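You operate a simulated robot arm through the tools that you are given. There is no shell and no other tool. Be economical: measure what you need, move in short steps, check, and stop when the job is done.

You run a simulated robot arm. Do the job below in one go: nothing can be reset, and whatever is moved stays where it is left.

Task
Fill the rig to drive the air out, prove it at 50 and vent it.
Fine: open the vent cock, run the small cock for five seconds or more and shut both. Full, the rig reaches 50 kPa in two strokes. Open the vent cock at the end; leave the plug clamped.

It is judged by the outcome, as a careful person would: the job done as asked, and still so three seconds after it is handed in. It fails if anything else is knocked over, pushed out of place, dropped, spilled or broken.

Robot
A 6-joint arm with a two-finger gripper on a trunk, on a base that drives. Base frame: it is fixed to the floor where the robot stands at the start and does not move with it; the origin is under the middle of the robot, x ahead of it, y to its left, z up; the surface under the hand at the start is at about z = 82. Units: cm, rad, N and s.
It reaches about 129.8 cm from its shoulder. Its first joint turns from -2.601 to 2.601 rad. Places, roughly: joint rig [60, -10, 100]; rig lever [40, 20, 100]; small cock [50, -30, 90]; vent cock [50, 0, 90]; yoke bar [60, -20, 100]; yoke knob [60, -20, 100]. Payload 1.57 kg.
The TCP is the grasp point between the finger pads, 2.1 cm short of the fingertips. In the tool frame z runs along the fingers and y along their closing line. Largest opening 7 cm; the body of the gripper starts 5 cm behind the TCP.
Orientation is told as [roll, pitch, yaw] about the base's x, y, z axes, in that order, counted from this pose: with the fingers straight down and closing along the base's y, the tool's x points along the base's -x, its y along +y and its z along -z.

Tools
- The arm moves only by the tool step_arm. Its argument "deltas" is a list of rows, each a list of 7 numbers: the shift along the base's x, y, z in cm, then the turn, a rotation vector about the base's x, y, z in rad, then the gripper command, from -1 (fully open) to 1 (shut), values between in proportion. In form: [[x, y, z, rx, ry, rz, jaw], ...]. A call has 1 to 10 rows; each row is the pose to reach, as a shift and turn from the pose commanded when the call began. Rows are played at 5 a second. More than 5 cm and 0.15 rad between two rows, or a gripper value outside its range, and nothing of the call is played. Where a pose cannot be reached the arm comes as near as it can. A force on the tool above 90 N (or 10 N above the force at the start of the call, whichever is more), or a blocked arm, ends the call early, and 0.2 s more pass. Each finger halts on what it meets, pressing with about 30 N; the grip force reading is that of the motor and also rises with nothing between the fingers. The clock runs only during rows and for 0.2 s after the last one: add rows that repeat a pose to give the fingers time. It gives the time, the measured TCP pose, the force on the tool (base axes), the opening and the grip force at its end, in the units of the frame above (readings bear some noise), with the torque about the TCP (base axes, N m) and any sound that the robot's microphone picked up.
- Cameras (640 x 400 px; columns grow to the right, rows downward): "scene" is now at [2.72, 15.32, 191.33]; the picture's right is [-0.24, -0.97, 0.00], its down [-0.77, 0.19, -0.61] and it looks along [0.59, -0.15, -0.80] (base axes); focal length 263 px, centre (320, 200). "wrist" rides on the gripper at [7.9, 0.4, -8.1] in the tool frame; the picture's right is [-0.05, 1.00, 0.00], its down [-0.67, -0.04, -0.74] and it looks along [-0.74, -0.04, 0.67] (tool axes); focal length 256 px, centre (320, 200). There is no depth. A picture from a camera that has moved, and an enlarged one, comes with that camera's place and axes in the base frame and with its lens.
- snapshot(camera): a new picture of that camera. No time passes.
- lift_body(by): slides the trunk up (or, below 0, down) by that many cm; the arm and the scene camera ride with it, the base frame stays. It gives what a move gives, with no picture.
- roll_base(legs): drives the robot by 1 to 6 legs, each [ahead, turn to the left] in cm and rad, along the robot's own axes; the way and the turn of a leg run together, so that a leg with both is an arc; at most 150 cm and 3.142 rad a leg. The arm and the cameras ride along, it lands a little off, and it stops where it bumps. It gives what a move gives.
- aim_head(pan, tilt): turns the head with the scene camera to pan (to the left, within 2.705 rad either way) and tilt (down, from -0.506 to 1.204), counted from straight ahead of the robot. It gives what a move gives.
- inspect(camera, box): a new picture of the part [left, top, right, bottom] of that camera's present view, enlarged. No time passes.
- job_done(): hands the job in; it is judged then, once.

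Work in short steps. Places have to be worked out from the pictures, the camera data and where the tool is seen: move nearer, look again, correct. Check each grasp and each placing, and mend what went wrong. You have 120 turns and 82 pictures in all, those below and enlarged ones among them. Open the gripper and draw the arm clear of the work before you hand the job in, unless the task says otherwise; then end with one line.

The tools are called as name(argument=value, ...) on one line, values as JSON. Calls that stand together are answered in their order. step_arm: Moves the arm, as the interface text tells. Its arguments: {"type":"object","properties":{"deltas":{"type":"array"}},"required":["deltas"]} The other tools are called the same way: lift_body (by) slides the trunk up or down; roll_base (legs) drives the base; aim_head (pan, tilt) turns the head that bears the scene camera; snapshot (camera) takes a picture; inspect (camera, box) takes an enlarged picture of a part of a camera's view; job_done () hands the job in.

At the start:

```text
time_s: 0.0
tcp_pos: [75.85, -17.84, 125.77]
tcp_rot: [0.001, 0.0, 0.003]
force: [-0.1, -0.1, 0.1]
ft_torque: [0.02, 0.02, 0.01]
gripper_width: 7.0
grip_force: 0.0
trunk travel left (down, up): [-93.9, 3.1]
robot x, y, heading: [-0.17, 0.0, 0.002]
head pan, tilt: [-0.244, 0.92]
```

scene: 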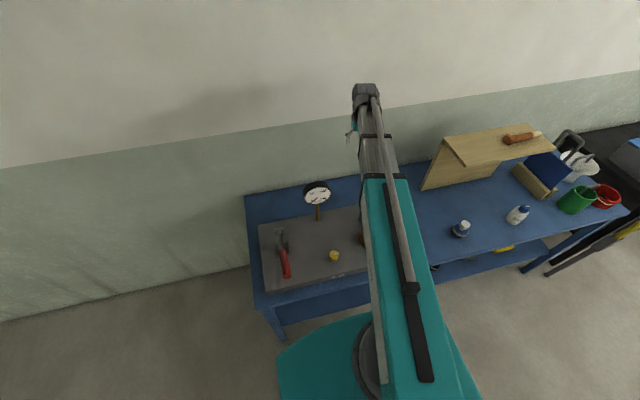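
wrist: 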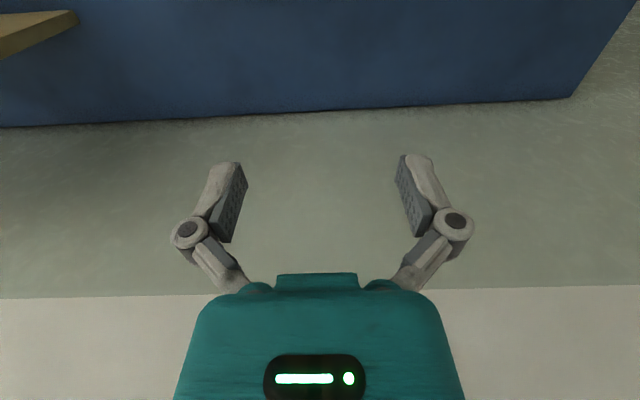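

The arm hides the rig. I'll move it up and back to the right, then look again.

step_arm(deltas=[[-4, -2, 2, 0, 0, 0, -1], [-8, -4, 4, 0, 0, 0, -1], [-12, -7, 6, 0, 0, 0, -1], [-16, -10, 8, 0, 0, 0, -1], [-19, -13, 10, 0, 0, 0, -1], [-22, -17, 10, 0, 0, 0, -1], [-24, -21, 10, 0, 0, 0, -1], [-26, -25, 10, 0, 0, 0, -1], [-28, -29, 10, 0, 0, 0, -1], [-30, -32, 10, 0, 0, 0, -1]])

snapshot(camera="scene")

snapshot(camera="wrist")

```text
refused: row 3 steps farther than a row can; nothing moved
```

```text
79 pictures are left
camera scene: at [2.72, 15.32, 191.33], right [-0.24, -0.97, 0.0], down [-0.77, 0.19, -0.61], along [0.59, -0.15, -0.8], focal length 263 px, centre (320, 200)
```

scene: 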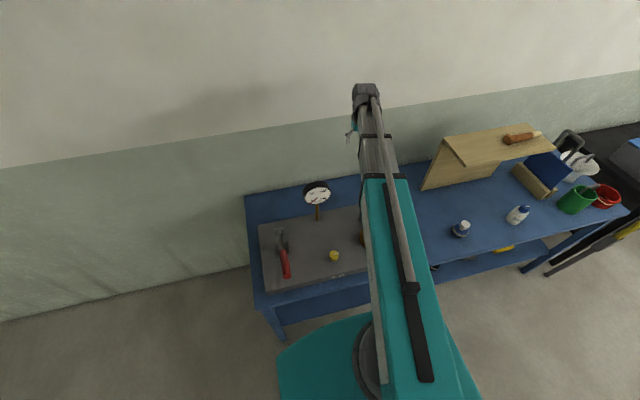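

```text
78 pictures are left
camera wrist: at [67.9, -17.5, 133.79], right [0.05, 1.0, 0.0], down [0.67, -0.03, 0.74], along [0.74, -0.04, -0.67], focal length 256 px, centre (320, 200)
```

wrist: 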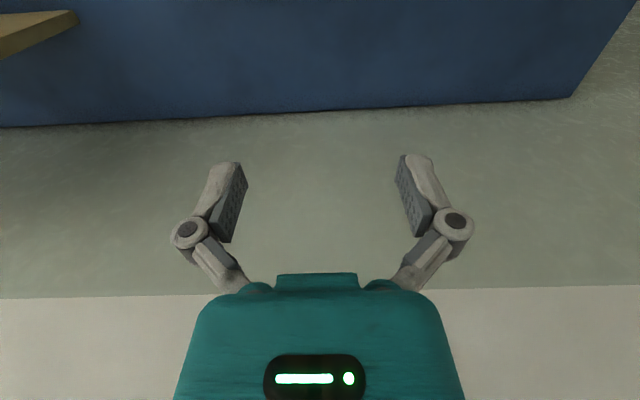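

The rows were too far apart, so nothing moved; I'll use smaller ones.

step_arm(deltas=[[-3, -2, 2, 0, 0, 0, -1], [-6, -4, 4, 0, 0, 0, -1], [-9, -7, 6, 0, 0, 0, -1], [-12, -10, 8, 0, 0, 0, -1], [-15, -13, 9, 0, 0, 0, -1], [-18, -16, 10, 0, 0, 0, -1], [-21, -19, 10, 0, 0, 0, -1], [-24, -22, 10, 0, 0, 0, -1], [-27, -25, 10, 0, 0, 0, -1], [-30, -28, 10, 0, 0, 0, -1]])

snapshot(camera="scene")

```text
time_s: 2.2
tcp_pos: [45.99, -45.57, 125.73]
tcp_rot: [0.001, 0.0, 0.003]
force: [-0.6, 0.3, 0.8]
ft_torque: [0.01, 0.04, -0.01]
gripper_width: 6.98
grip_force: 0.0
out of reach, approached as far as the arm can: row 1, 2, 3, 4, 5, 6, 7, 8, 9, 10
trunk travel left (down, up): [-93.9, 3.1]
robot x, y, heading: [-0.34, -0.29, 0.006]
head pan, tilt: [-0.244, 0.92]
```

```text
77 pictures are left
camera scene: at [2.59, 15.22, 191.34], right [-0.24, -0.97, 0.0], down [-0.77, 0.19, -0.61], along [0.59, -0.15, -0.79], focal length 263 px, centre (320, 200)
```

scene: 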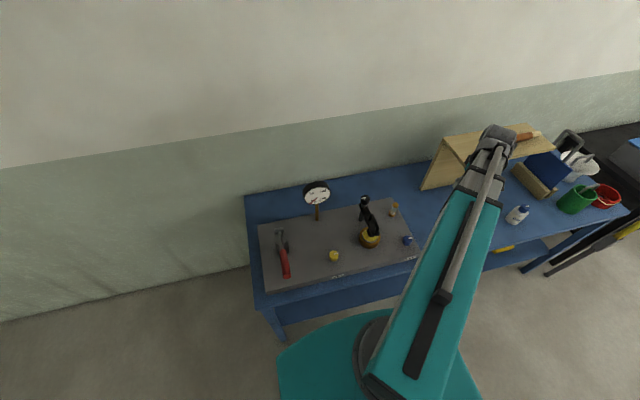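

Now the rig shows. I'll enlarge it.

inspect(camera="scene", box=[245, 165, 435, 290])

inspect(camera="scene", box=[325, 185, 421, 265])

```text
3.20 times, centred on (340, 228) of scene
camera zoom: at [2.59, 15.22, 191.34], right [-0.24, -0.97, 0.0], down [-0.77, 0.19, -0.61], along [0.59, -0.15, -0.79], focal length 841 px, centre (256, 112)
```

zoom: 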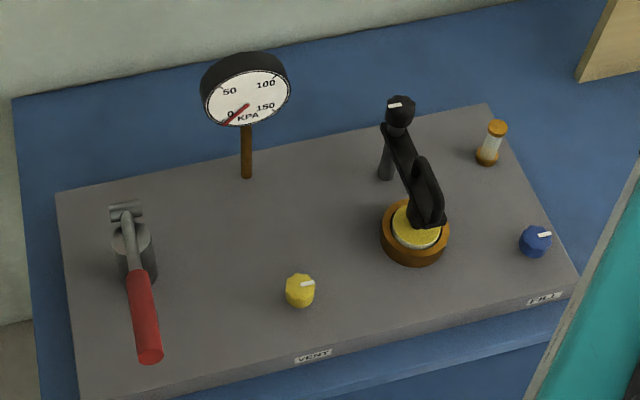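

```text
5.00 times, centred on (373, 225) of scene
camera zoom: at [2.59, 15.22, 191.34], right [-0.24, -0.97, 0.0], down [-0.77, 0.19, -0.61], along [0.59, -0.15, -0.79], focal length 1314 px, centre (55, 75)
```

zoom: 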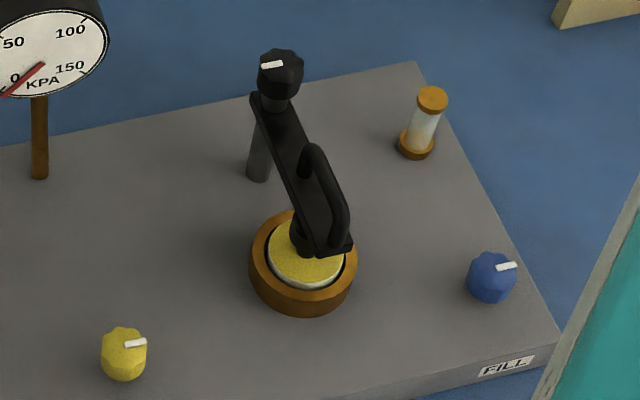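

Yellow is VENT, blue is FILL, and the clamp yoke is over the plug. I'll bring the wrist camera in front of the rig for a closer view.

step_arm(deltas=[[-3, 3, 0, 0, 0, 0, -1], [-6, 6, 0, 0, 0, 0, -1], [-9, 9, 0, 0, 0, 0, -1], [-12, 12, 0, 0, 0, 0, -1], [-14, 15, 0, 0, 0, 0, -1], [-16, 18, 0, 0, 0, 0, -1], [-17, 21, -2, 0, 0, 0, -1], [-18, 24, -4, 0, 0, 0, -1], [-19, 26, -6, 0, 0, 0, -1], [-19, 28, -8, 0, 0, 0, -1]])

snapshot(camera="wrist")

```text
time_s: 4.4
tcp_pos: [40.66, -33.14, 125.75]
tcp_rot: [0.001, 0.001, 0.004]
force: [-0.1, -0.5, -0.4]
ft_torque: [0.0, -0.01, 0.04]
gripper_width: 7.02
grip_force: 0.0
out of reach, approached as far as the arm can: row 4, 5, 6, 7, 8, 9, 10
trunk travel left (down, up): [-93.9, 3.1]
robot x, y, heading: [0.04, 0.08, -0.003]
head pan, tilt: [-0.244, 0.92]
```

```text
74 pictures are left
camera wrist: at [32.72, -32.85, 133.8], right [0.05, 1.0, 0.0], down [0.67, -0.03, 0.74], along [0.74, -0.04, -0.67], focal length 256 px, centre (320, 200)
```

wrist: 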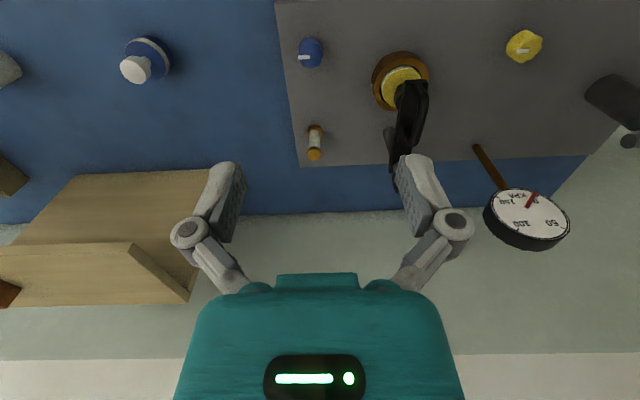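

The arm seems to have hit its minimum reach (about 52 cm), and the vent is nearer than that. I'll back the base up 22 cm.

roll_base(legs=[[-22, 0]])

snapshot(camera="wrist")

snapshot(camera="scene")

```text
time_s: 6.3
tcp_pos: [18.51, -33.13, 125.94]
tcp_rot: [0.0, 0.002, 0.002]
force: [-0.3, -0.8, -0.4]
ft_torque: [0.04, 0.0, 0.02]
gripper_width: 6.99
grip_force: 0.0
trunk travel left (down, up): [-93.9, 3.1]
robot x, y, heading: [-22.11, -0.07, 0.003]
head pan, tilt: [-0.244, 0.92]
```

```text
73 pictures are left
camera wrist: at [10.53, -32.79, 133.82], right [0.05, 1.0, 0.0], down [0.67, -0.03, 0.74], along [0.74, -0.04, -0.67], focal length 256 px, centre (320, 200)
```

wrist: 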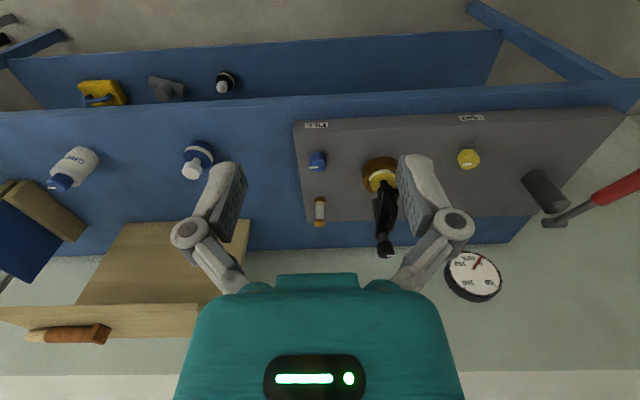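

```text
72 pictures are left
camera scene: at [-19.6, 15.32, 191.33], right [-0.24, -0.97, 0.0], down [-0.77, 0.19, -0.61], along [0.59, -0.15, -0.79], focal length 263 px, centre (320, 200)
```

scene: 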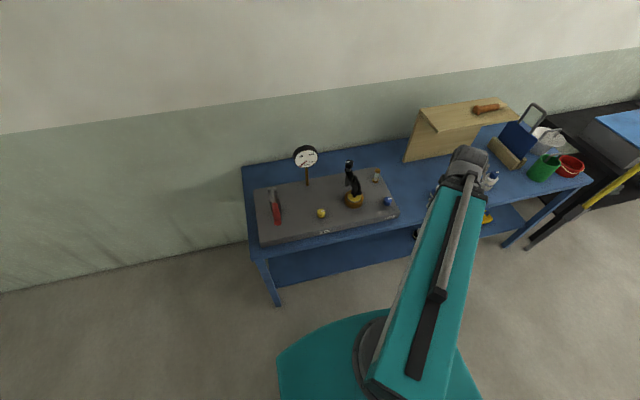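

Triangulated: the yellow vent cock is at about (47.7, -2.2, 89.5) and the blue fill cock at (47.2, -35.4, 89). I'll move in nearer for a close view of the cocks and the clamp.

step_arm(deltas=[[0, 3, -2, 0, 0, 0, -1], [0, 6, -4, 0, 0, 0, -1], [0, 9, -6, 0, 0, 0, -1], [0, 12, -8, 0, 0, 0, -1], [2, 14, -10, 0, 0, 0, -1], [4, 16, -12, 0, 0, 0, -1], [6, 18, -14, 0, 0, 0, -1], [8, 20, -16, 0, 0, 0, -1], [10, 22, -18, 0, 0, 0, -1]])

snapshot(camera="wrist")

```text
time_s: 8.3
tcp_pos: [29.98, -12.56, 125.83]
tcp_rot: [0.001, 0.002, 0.003]
force: [-0.3, 0.0, 0.6]
ft_torque: [-0.02, 0.02, -0.03]
gripper_width: 7.03
grip_force: 0.1
out of reach, approached as far as the arm can: row 1, 2, 3, 4, 5, 6, 7, 8, 9
trunk travel left (down, up): [-93.9, 3.1]
robot x, y, heading: [-22.09, 0.13, -0.002]
head pan, tilt: [-0.244, 0.92]
```

```text
71 pictures are left
camera wrist: at [21.95, -12.27, 133.81], right [0.05, 1.0, 0.0], down [0.67, -0.03, 0.74], along [0.74, -0.04, -0.67], focal length 256 px, centre (320, 200)
```

wrist: 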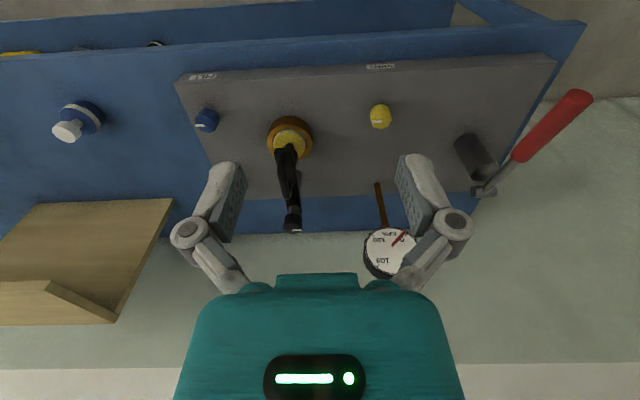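

The commanded height isn't reached at this trunk height, so I'll lower the trunk 15 cm.

lift_body(by=-15)

snapshot(camera="wrist")

inspect(camera="wrist", box=[140, 10, 460, 210])

```text
time_s: 10.1
tcp_pos: [29.92, -12.51, 110.76]
tcp_rot: [-0.001, 0.001, 0.004]
force: [0.0, -0.8, -0.5]
ft_torque: [0.01, 0.0, 0.0]
gripper_width: 7.0
grip_force: 0.1
trunk travel left (down, up): [-78.9, 18.1]
robot x, y, heading: [-21.64, 0.33, -0.0]
head pan, tilt: [-0.244, 0.92]
```

```text
70 pictures are left
camera wrist: at [21.96, -12.25, 118.81], right [0.05, 1.0, 0.0], down [0.67, -0.03, 0.74], along [0.74, -0.04, -0.67], focal length 256 px, centre (320, 200)
```

wrist: 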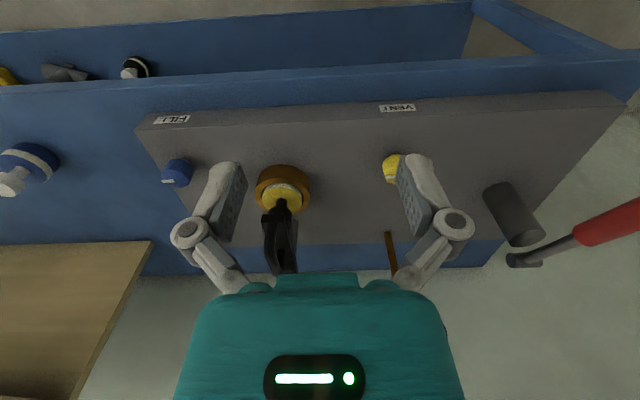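

```text
2.00 times, centred on (300, 110) of wrist
camera zoom: at [21.96, -12.25, 118.81], right [0.05, 1.0, 0.0], down [0.67, -0.03, 0.74], along [0.74, -0.04, -0.67], focal length 512 px, centre (360, 380)
```

zoom: 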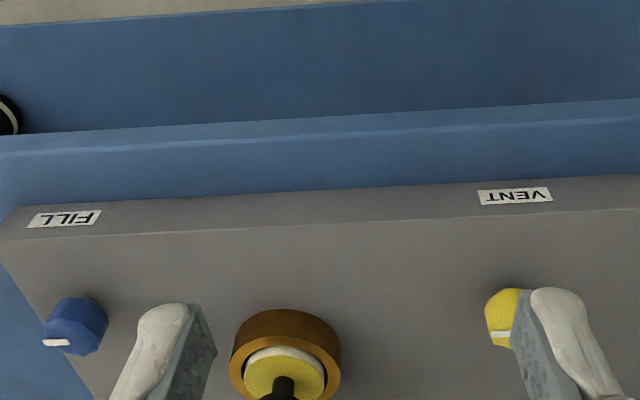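

Next, the gripper goes above the yellow cock.

step_arm(deltas=[[3, 2, 0, 0, 0, 0, -1], [6, 4, 0, 0, 0, 0, -1], [9, 6, 0, 0, 0, 0, -1], [12, 8, 0, 0, 0, 0, -1], [15, 9.5, 0, 0, 0, 0, -1], [17.5, 10.3, 0, 0, 0, 0, -1], [17.7, 10.3, -3, 0, 0, 0, -1], [17.7, 10.3, -6, 0, 0, 0, -1], [17.7, 10.3, -9, 0, 0, 0, -1]])

snapshot(camera="wrist")

snapshot(camera="scene")

```text
time_s: 12.1
tcp_pos: [47.42, -2.21, 110.77]
tcp_rot: [-0.001, 0.003, 0.005]
force: [0.3, 0.2, -0.5]
ft_torque: [0.0, 0.0, -0.01]
gripper_width: 6.99
grip_force: 0.0
out of reach, approached as far as the arm can: row 7, 8, 9
trunk travel left (down, up): [-78.9, 18.1]
robot x, y, heading: [-22.1, 0.17, -0.001]
head pan, tilt: [-0.244, 0.92]
```

```text
68 pictures are left
camera wrist: at [39.44, -1.83, 118.8], right [0.05, 1.0, 0.0], down [0.67, -0.03, 0.74], along [0.74, -0.04, -0.67], focal length 256 px, centre (320, 200)
```

wrist: 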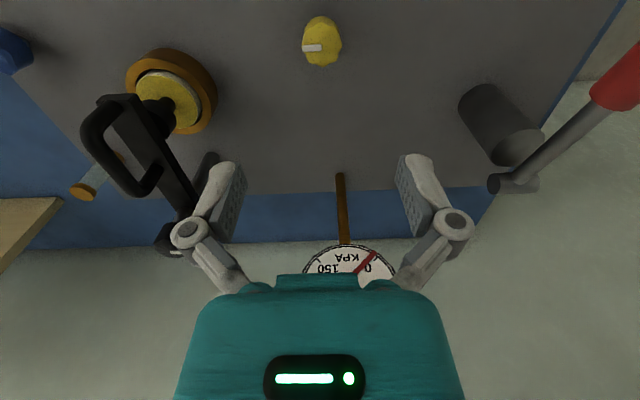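

```text
67 pictures are left
camera scene: at [-19.46, 15.33, 176.33], right [-0.24, -0.97, 0.0], down [-0.77, 0.19, -0.61], along [0.59, -0.15, -0.8], focal length 263 px, centre (320, 200)
```

scene: 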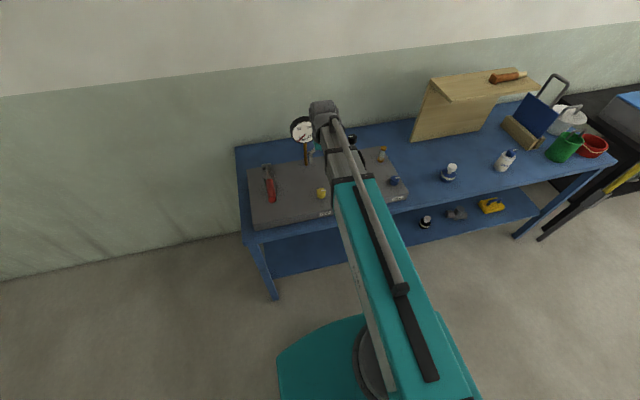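

The arm works in a plane, so height comes from the trunk. I'll lower to about TCP z=99 and look again to refine the knob height.

lift_body(by=-10)

snapshot(camera="wrist")

```text
time_s: 13.4
tcp_pos: [47.36, -2.13, 100.82]
tcp_rot: [0.001, 0.002, 0.003]
force: [0.5, -0.9, 1.1]
ft_torque: [-0.04, 0.02, -0.01]
gripper_width: 6.99
grip_force: 0.0
trunk travel left (down, up): [-68.9, 28.1]
robot x, y, heading: [-21.79, 0.24, -0.005]
head pan, tilt: [-0.244, 0.92]
```

```text
66 pictures are left
camera wrist: at [39.42, -1.83, 108.81], right [0.05, 1.0, 0.0], down [0.67, -0.03, 0.74], along [0.74, -0.04, -0.67], focal length 256 px, centre (320, 200)
```

wrist: 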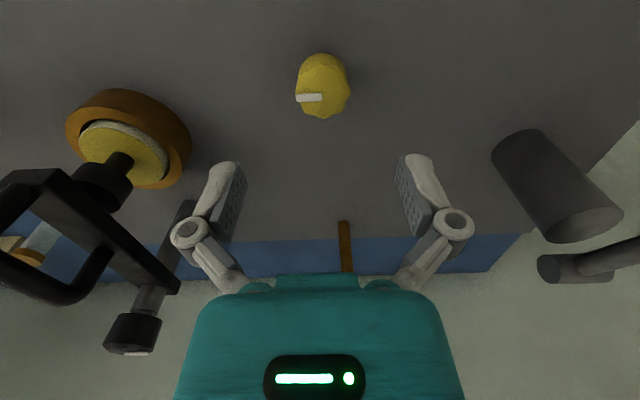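

Knob top is about z=91, plate about 88, so I'll lower 8.5 and check.

lift_body(by=-8.5)

snapshot(camera="wrist")

```text
time_s: 14.6
tcp_pos: [47.4, -2.18, 92.22]
tcp_rot: [0.0, 0.001, 0.004]
force: [0.2, -0.3, -0.1]
ft_torque: [-0.02, 0.01, -0.02]
gripper_width: 7.01
grip_force: 0.1
trunk travel left (down, up): [-60.4, 36.6]
robot x, y, heading: [-22.27, 0.43, -0.003]
head pan, tilt: [-0.244, 0.92]
```

```text
65 pictures are left
camera wrist: at [39.42, -1.83, 100.31], right [0.05, 1.0, 0.0], down [0.67, -0.03, 0.74], along [0.74, -0.04, -0.67], focal length 256 px, centre (320, 200)
```

wrist: 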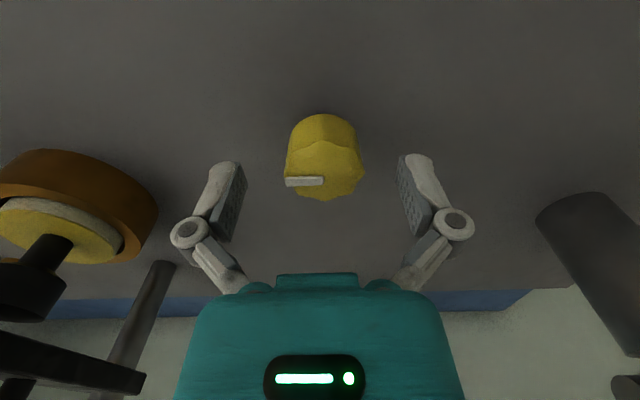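

Knob centre is about (47.9, -2.1), top about 90.8. I'll lower 1.2 more, shift +0.45 in x, then close.

lift_body(by=-1.2)

step_arm(deltas=[[0.4, 0.1, 0, 0, 0, 0, -1], [0.4, 0.1, 0, 0, 0, 0, 1], [0.4, 0.1, 0, 0, 0, 0, 1], [0.4, 0.1, 0, 0, 0, 0, 1], [0.4, 0.1, 0, 0, 0, 0, 1], [0.4, 0.1, 0, 0, 0, 0, 1]])

snapshot(camera="wrist")

```text
time_s: 15.2
tcp_pos: [47.38, -2.12, 91.11]
tcp_rot: [0.002, 0.0, 0.003]
force: [0.7, -0.6, 0.5]
ft_torque: [0.03, 0.03, 0.0]
gripper_width: 7.02
grip_force: 0.1
trunk travel left (down, up): [-59.2, 37.8]
robot x, y, heading: [-22.39, 0.06, -0.003]
head pan, tilt: [-0.244, 0.92]
```

```text
time_s: 16.6
tcp_pos: [47.67, -2.0, 91.04]
tcp_rot: [0.002, 0.003, 0.005]
force: [1.5, 9.0, 3.1]
ft_torque: [0.54, 0.09, 0.02]
gripper_width: 3.81
grip_force: 31.9
trunk travel left (down, up): [-59.2, 37.8]
robot x, y, heading: [-22.49, 0.47, 0.001]
head pan, tilt: [-0.244, 0.92]
```

```text
64 pictures are left
camera wrist: at [39.84, -1.68, 99.11], right [0.05, 1.0, 0.0], down [0.67, -0.03, 0.74], along [0.74, -0.04, -0.67], focal length 256 px, centre (320, 200)
```

wrist: 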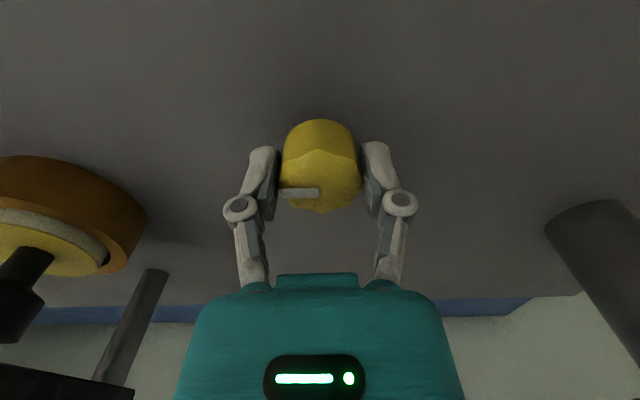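

Gripped at 3.8 cm wide. I'll try a small counter-clockwise turn and read the torque.

step_arm(deltas=[[0, 0.1, 0, 0, 0, 0.1, 1], [0, 0.15, 0, 0, 0, 0.2, 1], [0, 0.15, 0, 0, 0, 0.2, 1]])

snapshot(camera="wrist")

```text
time_s: 17.4
tcp_pos: [47.82, -2.02, 91.08]
tcp_rot: [-0.001, 0.001, 0.206]
force: [3.1, -6.0, 5.1]
ft_torque: [-0.34, -0.21, -0.03]
gripper_width: 3.79
grip_force: 32.4
trunk travel left (down, up): [-59.2, 37.8]
robot x, y, heading: [-22.23, -0.03, 0.001]
head pan, tilt: [-0.244, 0.92]
```

```text
63 pictures are left
camera wrist: at [39.92, -3.27, 99.1], right [-0.15, 0.99, 0.0], down [0.66, 0.1, 0.74], along [0.74, 0.11, -0.67], focal length 256 px, centre (320, 200)
```

wrist: 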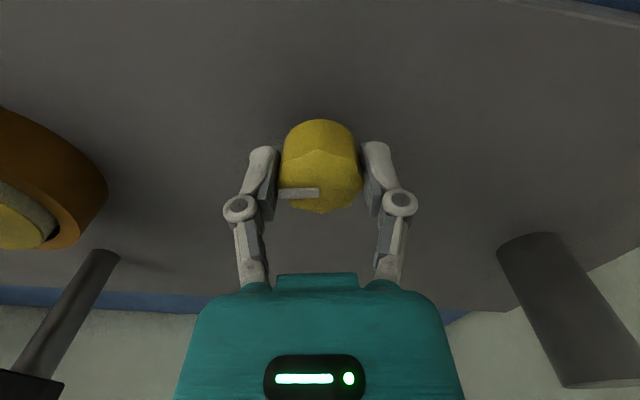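

The knob turns freely with the gripper. I'll continue CCW.

step_arm(deltas=[[0, 0, 0, 0, 0, 0.12, 1], [0, 0, 0, 0, 0, 0.24, 1], [0, 0, 0, 0, 0, 0.36, 1], [0, 0, 0, 0, 0, 0.48, 1], [0, 0, 0, 0, 0, 0.6, 1], [0, 0, 0, 0, 0, 0.7, 1]])

snapshot(camera="wrist")

snapshot(camera="scene")

```text
time_s: 18.8
tcp_pos: [47.87, -2.1, 91.04]
tcp_rot: [-0.003, 0.002, 0.905]
force: [17.2, -23.4, 16.6]
ft_torque: [-0.26, -0.65, -0.05]
gripper_width: 3.78
grip_force: 32.5
trunk travel left (down, up): [-59.2, 37.8]
robot x, y, heading: [-22.28, 0.08, 0.002]
head pan, tilt: [-0.244, 0.92]
```

```text
62 pictures are left
camera wrist: at [42.6, -8.16, 99.1], right [-0.75, 0.66, 0.0], down [0.44, 0.5, 0.74], along [0.49, 0.56, -0.67], focal length 256 px, centre (320, 200)
```

wrist: 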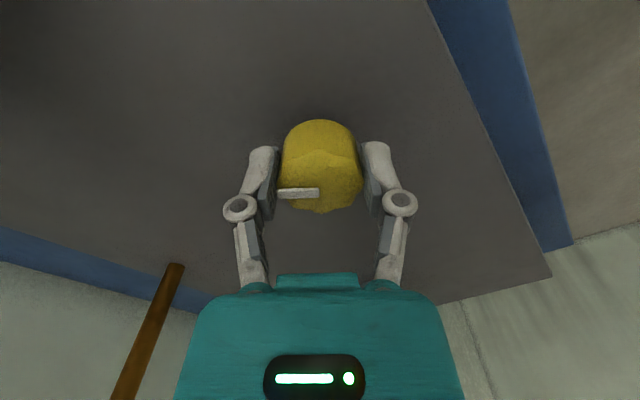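

```text
61 pictures are left
camera scene: at [-19.45, 15.08, 156.67], right [-0.24, -0.97, 0.0], down [-0.77, 0.19, -0.61], along [0.59, -0.14, -0.8], focal length 263 px, centre (320, 200)
```

scene: 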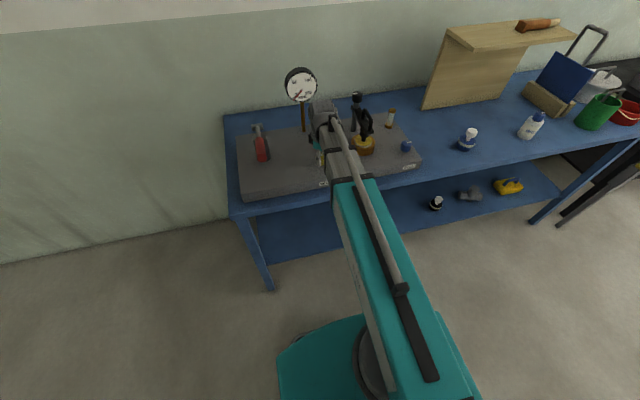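

The pointer follows. I'll shift slightly to relieve the side force and finish the quarter turn.

step_arm(deltas=[[0.1, -0.15, 0, 0, 0, 0.1, 1], [0.2, -0.25, 0, 0, 0, 0.2, 1], [0.2, -0.25, 0, 0, 0, 0.3, 1], [0.2, -0.25, 0, 0, 0, 0.4, 1], [0.2, -0.25, 0, 0, 0, 0.5, 1], [0.2, -0.25, 0, 0, 0, 0.6, 1]])

snapshot(camera="wrist")

```text
time_s: 20.2
tcp_pos: [48.09, -2.14, 91.06]
tcp_rot: [0.001, 0.0, 1.508]
force: [4.9, -1.3, 4.5]
ft_torque: [-0.16, 0.12, 0.0]
gripper_width: 3.8
grip_force: 31.9
trunk travel left (down, up): [-59.2, 37.8]
robot x, y, heading: [-22.19, -0.3, 0.001]
head pan, tilt: [-0.244, 0.92]
```

```text
60 pictures are left
camera wrist: at [47.03, -10.13, 99.08], right [-0.99, 0.12, 0.0], down [0.08, 0.66, 0.74], along [0.09, 0.74, -0.67], focal length 256 px, centre (320, 200)
```

wrist: 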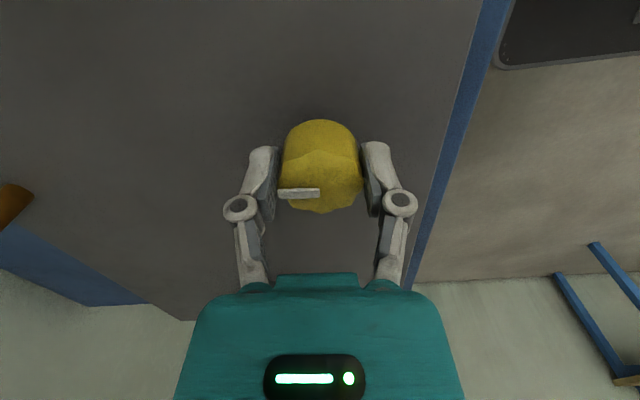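

Now near 1.5 rad, torque still about zero. I'll go a bit further to find the stop.

step_arm(deltas=[[0, 0, 0, 0, 0, 0.07, 1], [0, 0, 0, 0, 0, 0.14, 1], [0, 0, 0, 0, 0, 0.14, 1]])

snapshot(camera="wrist")

```text
time_s: 21.0
tcp_pos: [48.03, -2.15, 90.97]
tcp_rot: [0.002, 0.002, 1.645]
force: [2.7, -2.1, -2.6]
ft_torque: [0.13, -0.16, -0.4]
gripper_width: 3.78
grip_force: 31.9
trunk travel left (down, up): [-59.2, 37.8]
robot x, y, heading: [-22.05, 0.01, 0.002]
head pan, tilt: [-0.244, 0.92]
```

```text
59 pictures are left
camera wrist: at [48.16, -10.18, 99.07], right [-1.0, -0.02, 0.0], down [-0.01, 0.67, 0.74], along [-0.02, 0.74, -0.67], focal length 256 px, centre (320, 200)
```

wrist: 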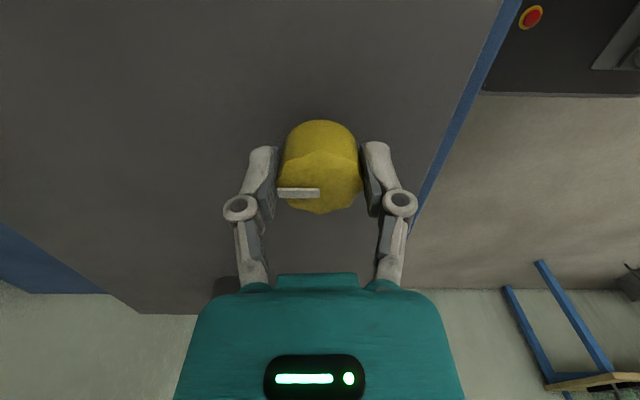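

The stop is reached at about +1.6 rad (torque -0.4), so the vent is open. I'll relax a little, release and raise.

step_arm(deltas=[[0, 0, 0, 0, 0, -0.06, 1], [0, 0, 0, 0, 0, -0.06, -1], [0, 0, 0, 0, 0, -0.06, -1], [0, 0, 0, 0, 0, -0.06, -1], [0, 0, 0, 0, 0, -0.06, -1]])

lift_body(by=20)

step_arm(deltas=[[-1, -3, 0, 0, 0, -0.14, -1], [-2, -6, 0, 0, 0, -0.28, -1], [-2, -9, 0, 0, 0, -0.42, -1], [-2, -12, 0, 0, 0, -0.56, -1], [-2, -15, 0, 0, 0, -0.7, -1], [-2, -18, 0, 0, 0, -0.84, -1], [-2, -21, 0, 0, 0, -0.98, -1], [-2, -24, 0, 0, 0, -1.12, -1], [-2, -27, 0, 0, 0, -1.26, -1], [-2, -30, 0, 0, 0, -1.4, -1]])

snapshot(camera="wrist")

snapshot(camera="scene")

```text
time_s: 22.2
tcp_pos: [47.94, -2.13, 90.94]
tcp_rot: [0.003, 0.003, 1.584]
force: [-1.4, -1.5, -0.7]
ft_torque: [-0.04, 0.03, 0.0]
gripper_width: 6.98
grip_force: 0.0
trunk travel left (down, up): [-59.2, 37.8]
robot x, y, heading: [-22.17, 0.22, 0.004]
head pan, tilt: [-0.244, 0.92]
```

```text
time_s: 24.4
tcp_pos: [48.1, -2.11, 111.0]
tcp_rot: [0.001, 0.001, 1.585]
force: [0.7, -0.1, -0.8]
ft_torque: [-0.01, 0.02, -0.03]
gripper_width: 7.01
grip_force: 0.1
trunk travel left (down, up): [-79.2, 17.8]
robot x, y, heading: [-22.07, 0.19, 0.003]
head pan, tilt: [-0.244, 0.92]
```

```text
time_s: 26.6
tcp_pos: [45.73, -32.28, 110.99]
tcp_rot: [0.001, 0.002, 0.184]
force: [-0.2, -0.3, 0.2]
ft_torque: [0.03, 0.0, 0.02]
gripper_width: 7.0
grip_force: 0.0
trunk travel left (down, up): [-79.2, 17.8]
robot x, y, heading: [-22.03, -0.03, 0.003]
head pan, tilt: [-0.244, 0.92]
```

```text
58 pictures are left
camera wrist: at [37.86, -33.37, 119.09], right [-0.13, 0.99, 0.0], down [0.66, 0.08, 0.74], along [0.74, 0.1, -0.67], focal length 256 px, centre (320, 200)
```

wrist: 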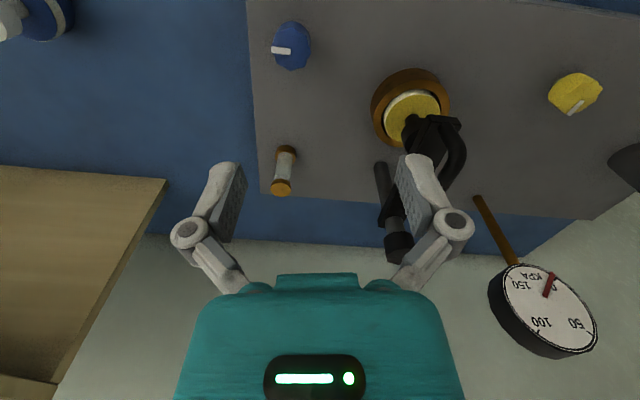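

```text
57 pictures are left
camera scene: at [-19.46, 15.28, 176.63], right [-0.24, -0.97, 0.0], down [-0.77, 0.19, -0.61], along [0.59, -0.15, -0.8], focal length 263 px, centre (320, 200)
```

scene: 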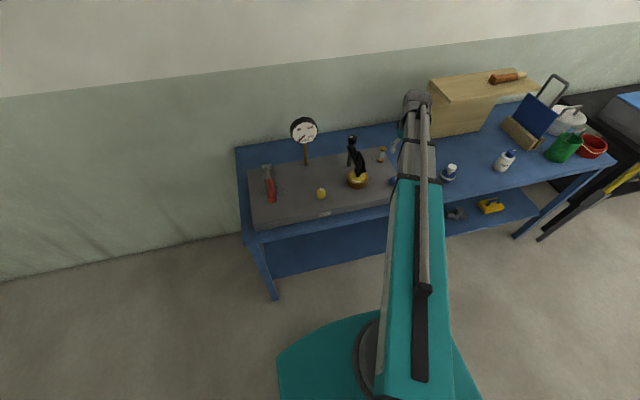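

Vent pointer now points away, as intended. Blue cock is near (47.0, -35.2); I'll move above it and descend.

step_arm(deltas=[[0.5, -1.5, 0, 0, 0, -0.09, -1], [1.3, -2.9, 0, 0, 0, -0.18, -1], [1.3, -2.9, 0, 0, 0, -0.18, -1]])

lift_body(by=-15)

snapshot(camera="wrist")

```text
time_s: 27.4
tcp_pos: [47.18, -35.12, 111.04]
tcp_rot: [0.0, 0.002, 0.003]
force: [0.0, -0.3, 0.1]
ft_torque: [0.0, -0.04, 0.01]
gripper_width: 7.02
grip_force: 0.0
trunk travel left (down, up): [-79.2, 17.8]
robot x, y, heading: [-22.18, 0.04, 0.002]
head pan, tilt: [-0.244, 0.92]
```

```text
time_s: 29.1
tcp_pos: [47.17, -35.17, 96.06]
tcp_rot: [-0.002, 0.001, 0.003]
force: [-0.4, -0.3, 0.6]
ft_torque: [-0.02, -0.03, 0.03]
gripper_width: 7.02
grip_force: 0.0
trunk travel left (down, up): [-64.2, 32.8]
robot x, y, heading: [-22.2, 0.61, -0.0]
head pan, tilt: [-0.244, 0.92]
```

```text
56 pictures are left
camera wrist: at [39.18, -34.78, 104.11], right [0.05, 1.0, 0.0], down [0.67, -0.03, 0.74], along [0.74, -0.04, -0.67], focal length 256 px, centre (320, 200)
```

wrist: 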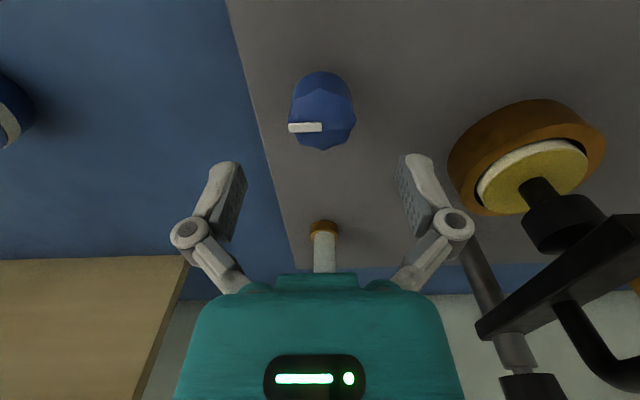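

Blue's centre is about (47.5, -35.1). I'll descend 5 and grip.

lift_body(by=-5)

step_arm(deltas=[[0.35, 0.05, 0, 0, 0, 0, -1], [0.35, 0.05, 0, 0, 0, 0, 1], [0.35, 0.05, 0, 0, 0, 0, 1], [0.35, 0.05, 0, 0, 0, 0, 1], [0.35, 0.05, 0, 0, 0, 0, 1], [0.35, 0.05, 0, 0, 0, 0, 1]])

snapshot(camera="wrist")

```text
time_s: 30.1
tcp_pos: [47.21, -35.12, 90.97]
tcp_rot: [-0.001, 0.001, 0.002]
force: [-0.5, 0.3, 0.2]
ft_torque: [0.0, 0.0, -0.01]
gripper_width: 6.99
grip_force: 0.1
trunk travel left (down, up): [-59.2, 37.8]
robot x, y, heading: [-22.18, 0.01, -0.005]
head pan, tilt: [-0.244, 0.92]
```

```text
time_s: 31.5
tcp_pos: [47.53, -34.96, 90.99]
tcp_rot: [0.001, 0.002, 0.004]
force: [1.6, 1.0, 4.6]
ft_torque: [-0.01, 0.07, 0.01]
gripper_width: 3.78
grip_force: 31.9
trunk travel left (down, up): [-59.2, 37.8]
robot x, y, heading: [-21.84, 0.24, 0.0]
head pan, tilt: [-0.244, 0.92]
```

```text
55 pictures are left
camera wrist: at [39.53, -34.67, 99.12], right [0.05, 1.0, 0.0], down [0.67, -0.03, 0.74], along [0.74, -0.04, -0.67], focal length 256 px, centre (320, 200)
```

wrist: 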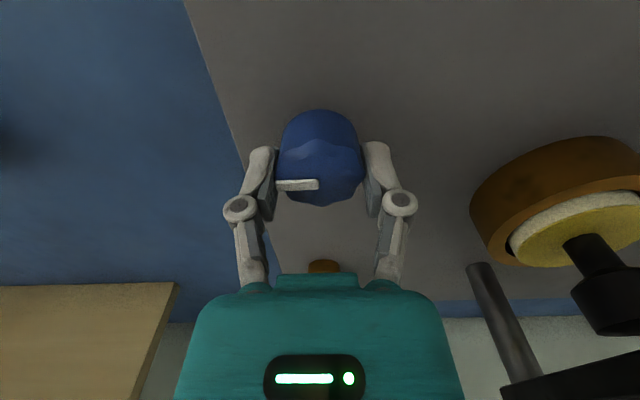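

Good grip. I'll open the fill cock CCW in one go to near the stop.

step_arm(deltas=[[0.02, -0.05, 0, 0, 0, 0.14, 1], [0.05, -0.1, 0, 0, 0, 0.28, 1], [0.1, -0.1, 0, 0, 0, 0.42, 1], [0.1, -0.1, 0, 0, 0, 0.56, 1], [0.1, -0.1, 0, 0, 0, 0.7, 1], [0.1, -0.1, 0, 0, 0, 0.84, 1], [0.1, -0.1, 0, 0, 0, 0.98, 1]])

step_arm(deltas=[[0, 0, 0, 0, 0, 0.14, 1], [0, 0, 0, 0, 0, 0.28, 1], [0, 0, 0, 0, 0, 0.42, 1], [0, 0, 0, 0, 0, 0.56, 1], [0, 0, 0, 0, 0, 0.6, 1]])

snapshot(camera="wrist")

inspect(camera="scene", box=[230, 60, 430, 200])

```text
time_s: 33.1
tcp_pos: [47.46, -34.84, 91.2]
tcp_rot: [0.009, 0.003, 0.988]
force: [-28.0, 31.2, -21.0]
ft_torque: [0.4, 0.09, -0.07]
gripper_width: 3.8
grip_force: 31.8
trunk travel left (down, up): [-59.2, 37.8]
robot x, y, heading: [-22.43, -0.08, -0.001]
head pan, tilt: [-0.244, 0.92]
```

```text
time_s: 34.3
tcp_pos: [47.31, -35.07, 91.3]
tcp_rot: [0.007, -0.002, 1.587]
force: [-37.2, 11.8, -3.6]
ft_torque: [-0.01, 0.66, -0.38]
gripper_width: 3.8
grip_force: 31.7
trunk travel left (down, up): [-59.2, 37.8]
robot x, y, heading: [-22.44, -0.25, 0.001]
head pan, tilt: [-0.244, 0.92]
```

```text
54 pictures are left
camera wrist: at [46.95, -43.07, 99.31], right [-1.0, 0.04, 0.01], down [0.03, 0.67, 0.75], along [0.02, 0.74, -0.67], focal length 256 px, centre (320, 200)
```

wrist: 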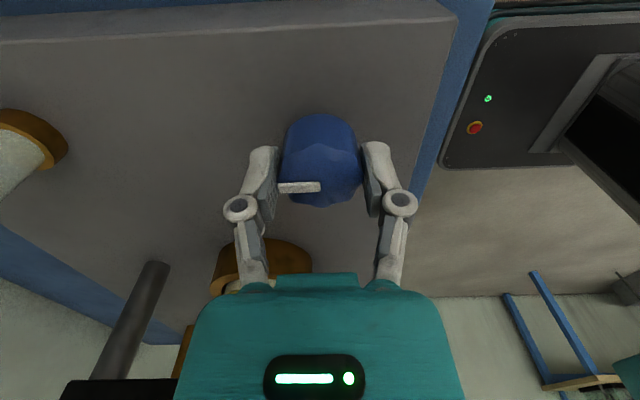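

```text
2.86 times, centred on (330, 130) of scene
camera zoom: at [-19.86, 15.43, 156.65], right [-0.24, -0.97, 0.0], down [-0.77, 0.19, -0.61], along [0.59, -0.15, -0.79], focal length 751 px, centre (291, 400)
```

zoom: 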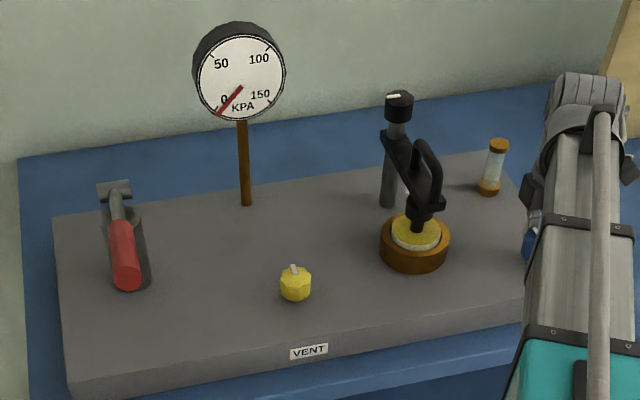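

The fill cock is at its stop and should be running. I'll ease the side load and hold while several seconds pass.

step_arm(deltas=[[-0.15, 0.05, 0, 0, 0, -0.02, 1], [-0.3, 0.1, 0, 0, 0, -0.02, 1], [-0.3, 0.1, 0, 0, 0, -0.02, 1], [-0.3, 0.1, 0, 0, 0, -0.02, 1], [-0.3, 0.1, 0, 0, 0, -0.02, 1], [-0.3, 0.1, 0, 0, 0, -0.02, 1], [-0.3, 0.1, 0, 0, 0, -0.02, 1], [-0.3, 0.1, 0, 0, 0, -0.02, 1], [-0.3, 0.1, 0, 0, 0, -0.02, 1], [-0.3, 0.1, 0, 0, 0, -0.02, 1]])

inspect(camera="scene", box=[230, 60, 430, 200])

```text
time_s: 36.5
tcp_pos: [47.3, -35.08, 91.26]
tcp_rot: [-0.001, 0.003, 1.564]
force: [-7.5, -2.6, 19.1]
ft_torque: [-0.07, 0.18, 0.0]
gripper_width: 3.79
grip_force: 31.9
trunk travel left (down, up): [-59.2, 37.8]
robot x, y, heading: [-22.03, 0.15, 0.001]
head pan, tilt: [-0.244, 0.92]
```

```text
2.86 times, centred on (330, 130) of scene
camera zoom: at [-19.74, 15.39, 156.63], right [-0.24, -0.97, 0.0], down [-0.77, 0.19, -0.61], along [0.59, -0.15, -0.79], focal length 751 px, centre (291, 400)
```

zoom: 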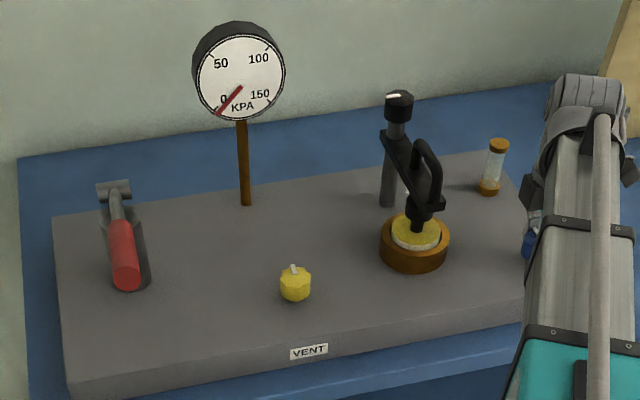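

Holding a further four seconds, then checking the sight glass.

step_arm(deltas=[[0, 0, 0, 0, 0, 0, 1], [0, 0, 0, 0, 0, 0, 1], [0, 0, 0, 0, 0, 0, 1], [0, 0, 0, 0, 0, 0, 1], [0, 0, 0, 0, 0, 0, 1], [0, 0, 0, 0, 0, 0, 1], [0, 0, 0, 0, 0, 0, 1], [0, 0, 0, 0, 0, 0, 1], [0, 0, 0, 0, 0, 0, 1], [0, 0, 0, 0, 0, 0, 1]])

step_arm(deltas=[[0, 0, 0, 0, 0, 0, 1], [0, 0, 0, 0, 0, 0, 1], [0, 0, 0, 0, 0, 0, 1], [0, 0, 0, 0, 0, 0, 1], [0, 0, 0, 0, 0, 0, 1], [0, 0, 0, 0, 0, 0, 1], [0, 0, 0, 0, 0, 0, 1], [0, 0, 0, 0, 0, 0, 1], [0, 0, 0, 0, 0, 0, 1], [0, 0, 0, 0, 0, 0, 1]])

inspect(camera="scene", box=[350, 85, 430, 135])

```text
time_s: 38.7
tcp_pos: [47.35, -35.08, 91.17]
tcp_rot: [0.001, 0.0, 1.564]
force: [-5.0, -5.0, 18.0]
ft_torque: [-0.12, 0.1, 0.0]
gripper_width: 3.81
grip_force: 31.9
trunk travel left (down, up): [-59.2, 37.8]
robot x, y, heading: [-22.03, 0.17, 0.003]
head pan, tilt: [-0.244, 0.92]
```

```text
time_s: 40.9
tcp_pos: [47.21, -34.97, 91.19]
tcp_rot: [-0.001, 0.002, 1.564]
force: [-7.2, -5.6, 18.1]
ft_torque: [-0.28, 0.13, -0.03]
gripper_width: 3.78
grip_force: 31.9
trunk travel left (down, up): [-59.2, 37.8]
robot x, y, heading: [-22.11, 0.12, -0.002]
head pan, tilt: [-0.244, 0.92]
```

```text
8.00 times, centred on (390, 110) of scene
camera zoom: at [-19.72, 15.35, 156.64], right [-0.24, -0.97, 0.0], down [-0.77, 0.19, -0.61], along [0.59, -0.15, -0.79], focal length 2102 px, centre (-240, 920)
```

zoom: 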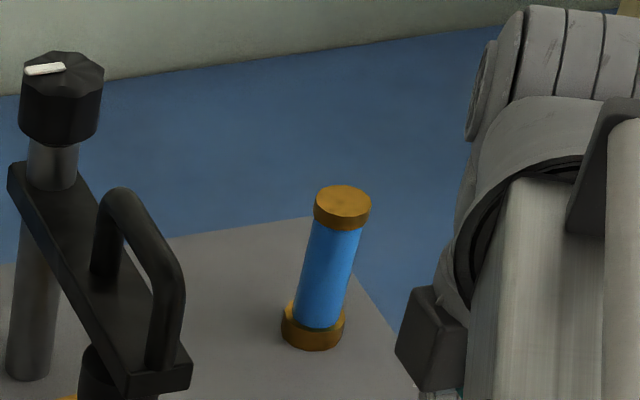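

The sight glass is solid blue: full. I'll turn the fill cock back CW to shut.

step_arm(deltas=[[0, 0, 0, 0, 0, -0.14, 1], [0, 0, 0, 0, 0, -0.28, 1], [0, 0, 0, 0, 0, -0.42, 1], [0, 0, 0, 0, 0, -0.56, 1], [0, 0, 0, 0, 0, -0.7, 1], [0, 0, 0, 0, 0, -0.84, 1]])

step_arm(deltas=[[0, 0, 0, 0, 0, -0.14, 1], [0, 0, 0, 0, 0, -0.28, 1], [0, 0, 0, 0, 0, -0.42, 1], [0, 0, 0, 0, 0, -0.56, 1], [0, 0, 0, 0, 0, -0.7, 1], [0, 0, 0, 0, 0, -0.78, 1], [0, 0, 0, 0, 0, -0.78, 1]])

snapshot(camera="wrist")

```text
time_s: 42.3
tcp_pos: [47.33, -34.96, 91.28]
tcp_rot: [0.0, 0.001, 0.719]
force: [-2.7, -1.2, 16.3]
ft_torque: [-0.15, 0.31, 0.01]
gripper_width: 3.78
grip_force: 32.1
trunk travel left (down, up): [-59.2, 37.8]
robot x, y, heading: [-22.26, -0.46, -0.002]
head pan, tilt: [-0.244, 0.92]
```

```text
time_s: 43.9
tcp_pos: [47.25, -34.92, 91.11]
tcp_rot: [-0.001, 0.001, -0.056]
force: [-2.1, 2.0, 7.6]
ft_torque: [0.03, 0.03, 0.29]
gripper_width: 3.77
grip_force: 31.7
trunk travel left (down, up): [-59.2, 37.8]
robot x, y, heading: [-22.17, 0.05, -0.001]
head pan, tilt: [-0.244, 0.92]
```

```text
50 pictures are left
camera wrist: at [39.3, -34.19, 99.15], right [0.11, 0.99, 0.0], down [0.66, -0.07, 0.74], along [0.74, -0.08, -0.67], focal length 256 px, centre (320, 200)
```

wrist: 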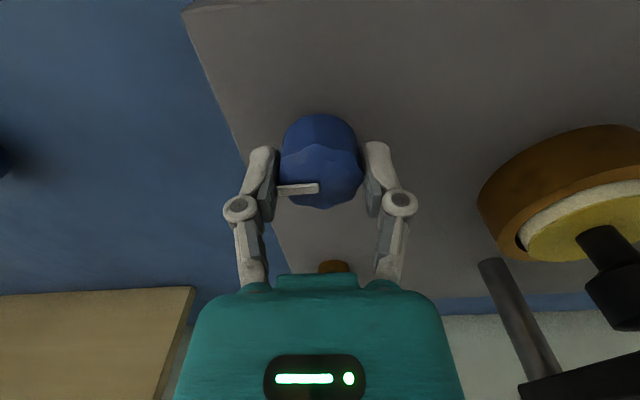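

Shut at its stop. Releasing, lifting and moving back over the vent, turning to 1.58 rad on the way.

step_arm(deltas=[[0, 0, 0, 0, 0, 0.05, 1], [0, 0, 0, 0, 0, 0.05, -1], [0, 0, 0, 0, 0, 0.05, -1], [0, 0, 0, 0, 0, 0.05, -1], [0, 0, 0, 0, 0, 0.05, -1]])

lift_body(by=20)

step_arm(deltas=[[-1, 3, 0, 0, 0, 0.14, -1], [-2, 6, 0, 0, 0, 0.28, -1], [-2, 9, 0, 0, 0, 0.42, -1], [-2, 12, 0, 0, 0, 0.56, -1], [-2, 15, 0, 0, 0, 0.7, -1], [-2, 18, 0, 0, 0, 0.84, -1], [-2, 21, 0, 0, 0, 0.98, -1], [-2, 24, 0, 0, 0, 1.12, -1], [-2, 27, 0, 0, 0, 1.26, -1], [-1, 30, 0, 0, 0, 1.4, -1]])

snapshot(camera="wrist")

```text
time_s: 45.1
tcp_pos: [47.37, -35.02, 91.17]
tcp_rot: [-0.001, 0.003, -0.005]
force: [0.2, -0.2, 0.0]
ft_torque: [-0.02, -0.01, -0.02]
gripper_width: 6.99
grip_force: 0.1
trunk travel left (down, up): [-59.2, 37.8]
robot x, y, heading: [-22.34, 0.25, -0.002]
head pan, tilt: [-0.244, 0.92]
```

```text
time_s: 47.2
tcp_pos: [47.2, -35.13, 111.0]
tcp_rot: [0.001, 0.0, -0.005]
force: [0.3, -0.3, 1.3]
ft_torque: [-0.03, 0.0, -0.02]
gripper_width: 7.0
grip_force: 0.1
trunk travel left (down, up): [-79.2, 17.8]
robot x, y, heading: [-22.23, 0.14, -0.001]
head pan, tilt: [-0.244, 0.92]
```

```text
time_s: 49.4
tcp_pos: [46.35, -4.94, 111.11]
tcp_rot: [0.003, 0.002, 1.397]
force: [0.2, 0.4, 1.1]
ft_torque: [0.01, 0.01, 0.01]
gripper_width: 7.0
grip_force: 0.1
trunk travel left (down, up): [-79.2, 17.8]
robot x, y, heading: [-22.08, -0.07, 0.001]
head pan, tilt: [-0.244, 0.92]
```

```text
49 pictures are left
camera wrist: at [44.52, -12.73, 119.09], right [-0.97, 0.23, 0.0], down [0.15, 0.65, 0.74], along [0.17, 0.72, -0.67], focal length 256 px, centre (320, 200)
```

wrist: 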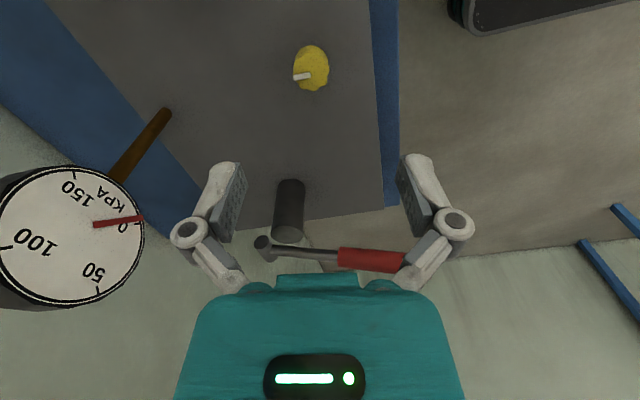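

Moving over the vent at (48.05, -2.12), then descending and gripping.

step_arm(deltas=[[0.9, 1.4, 0, 0, 0, 0.09, -1], [1.7, 2.82, 0, 0, 0, 0.18, -1], [1.7, 2.82, 0, 0, 0, 0.18, -1]])

lift_body(by=-20)

snapshot(camera="wrist")

```text
time_s: 50.2
tcp_pos: [47.89, -2.11, 111.01]
tcp_rot: [0.0, 0.003, 1.573]
force: [-0.5, -0.2, -0.5]
ft_torque: [0.02, 0.0, -0.02]
gripper_width: 7.0
grip_force: 0.0
trunk travel left (down, up): [-79.2, 17.8]
robot x, y, heading: [-22.0, 0.28, -0.002]
head pan, tilt: [-0.244, 0.92]
```

```text
time_s: 52.4
tcp_pos: [47.88, -2.07, 91.04]
tcp_rot: [0.003, 0.002, 1.573]
force: [0.0, 0.8, 0.5]
ft_torque: [-0.02, 0.0, 0.02]
gripper_width: 7.01
grip_force: 0.1
trunk travel left (down, up): [-59.2, 37.8]
robot x, y, heading: [-22.27, -0.11, 0.003]
head pan, tilt: [-0.244, 0.92]
```

```text
48 pictures are left
camera wrist: at [47.46, -10.12, 99.11], right [-1.0, 0.05, 0.0], down [0.03, 0.67, 0.74], along [0.04, 0.74, -0.67], focal length 256 px, centre (320, 200)
```

wrist: 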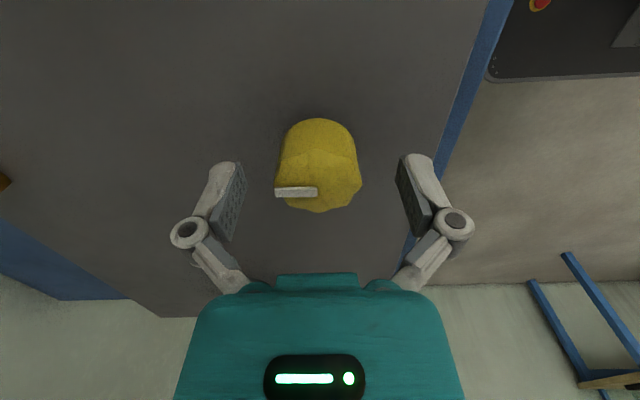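

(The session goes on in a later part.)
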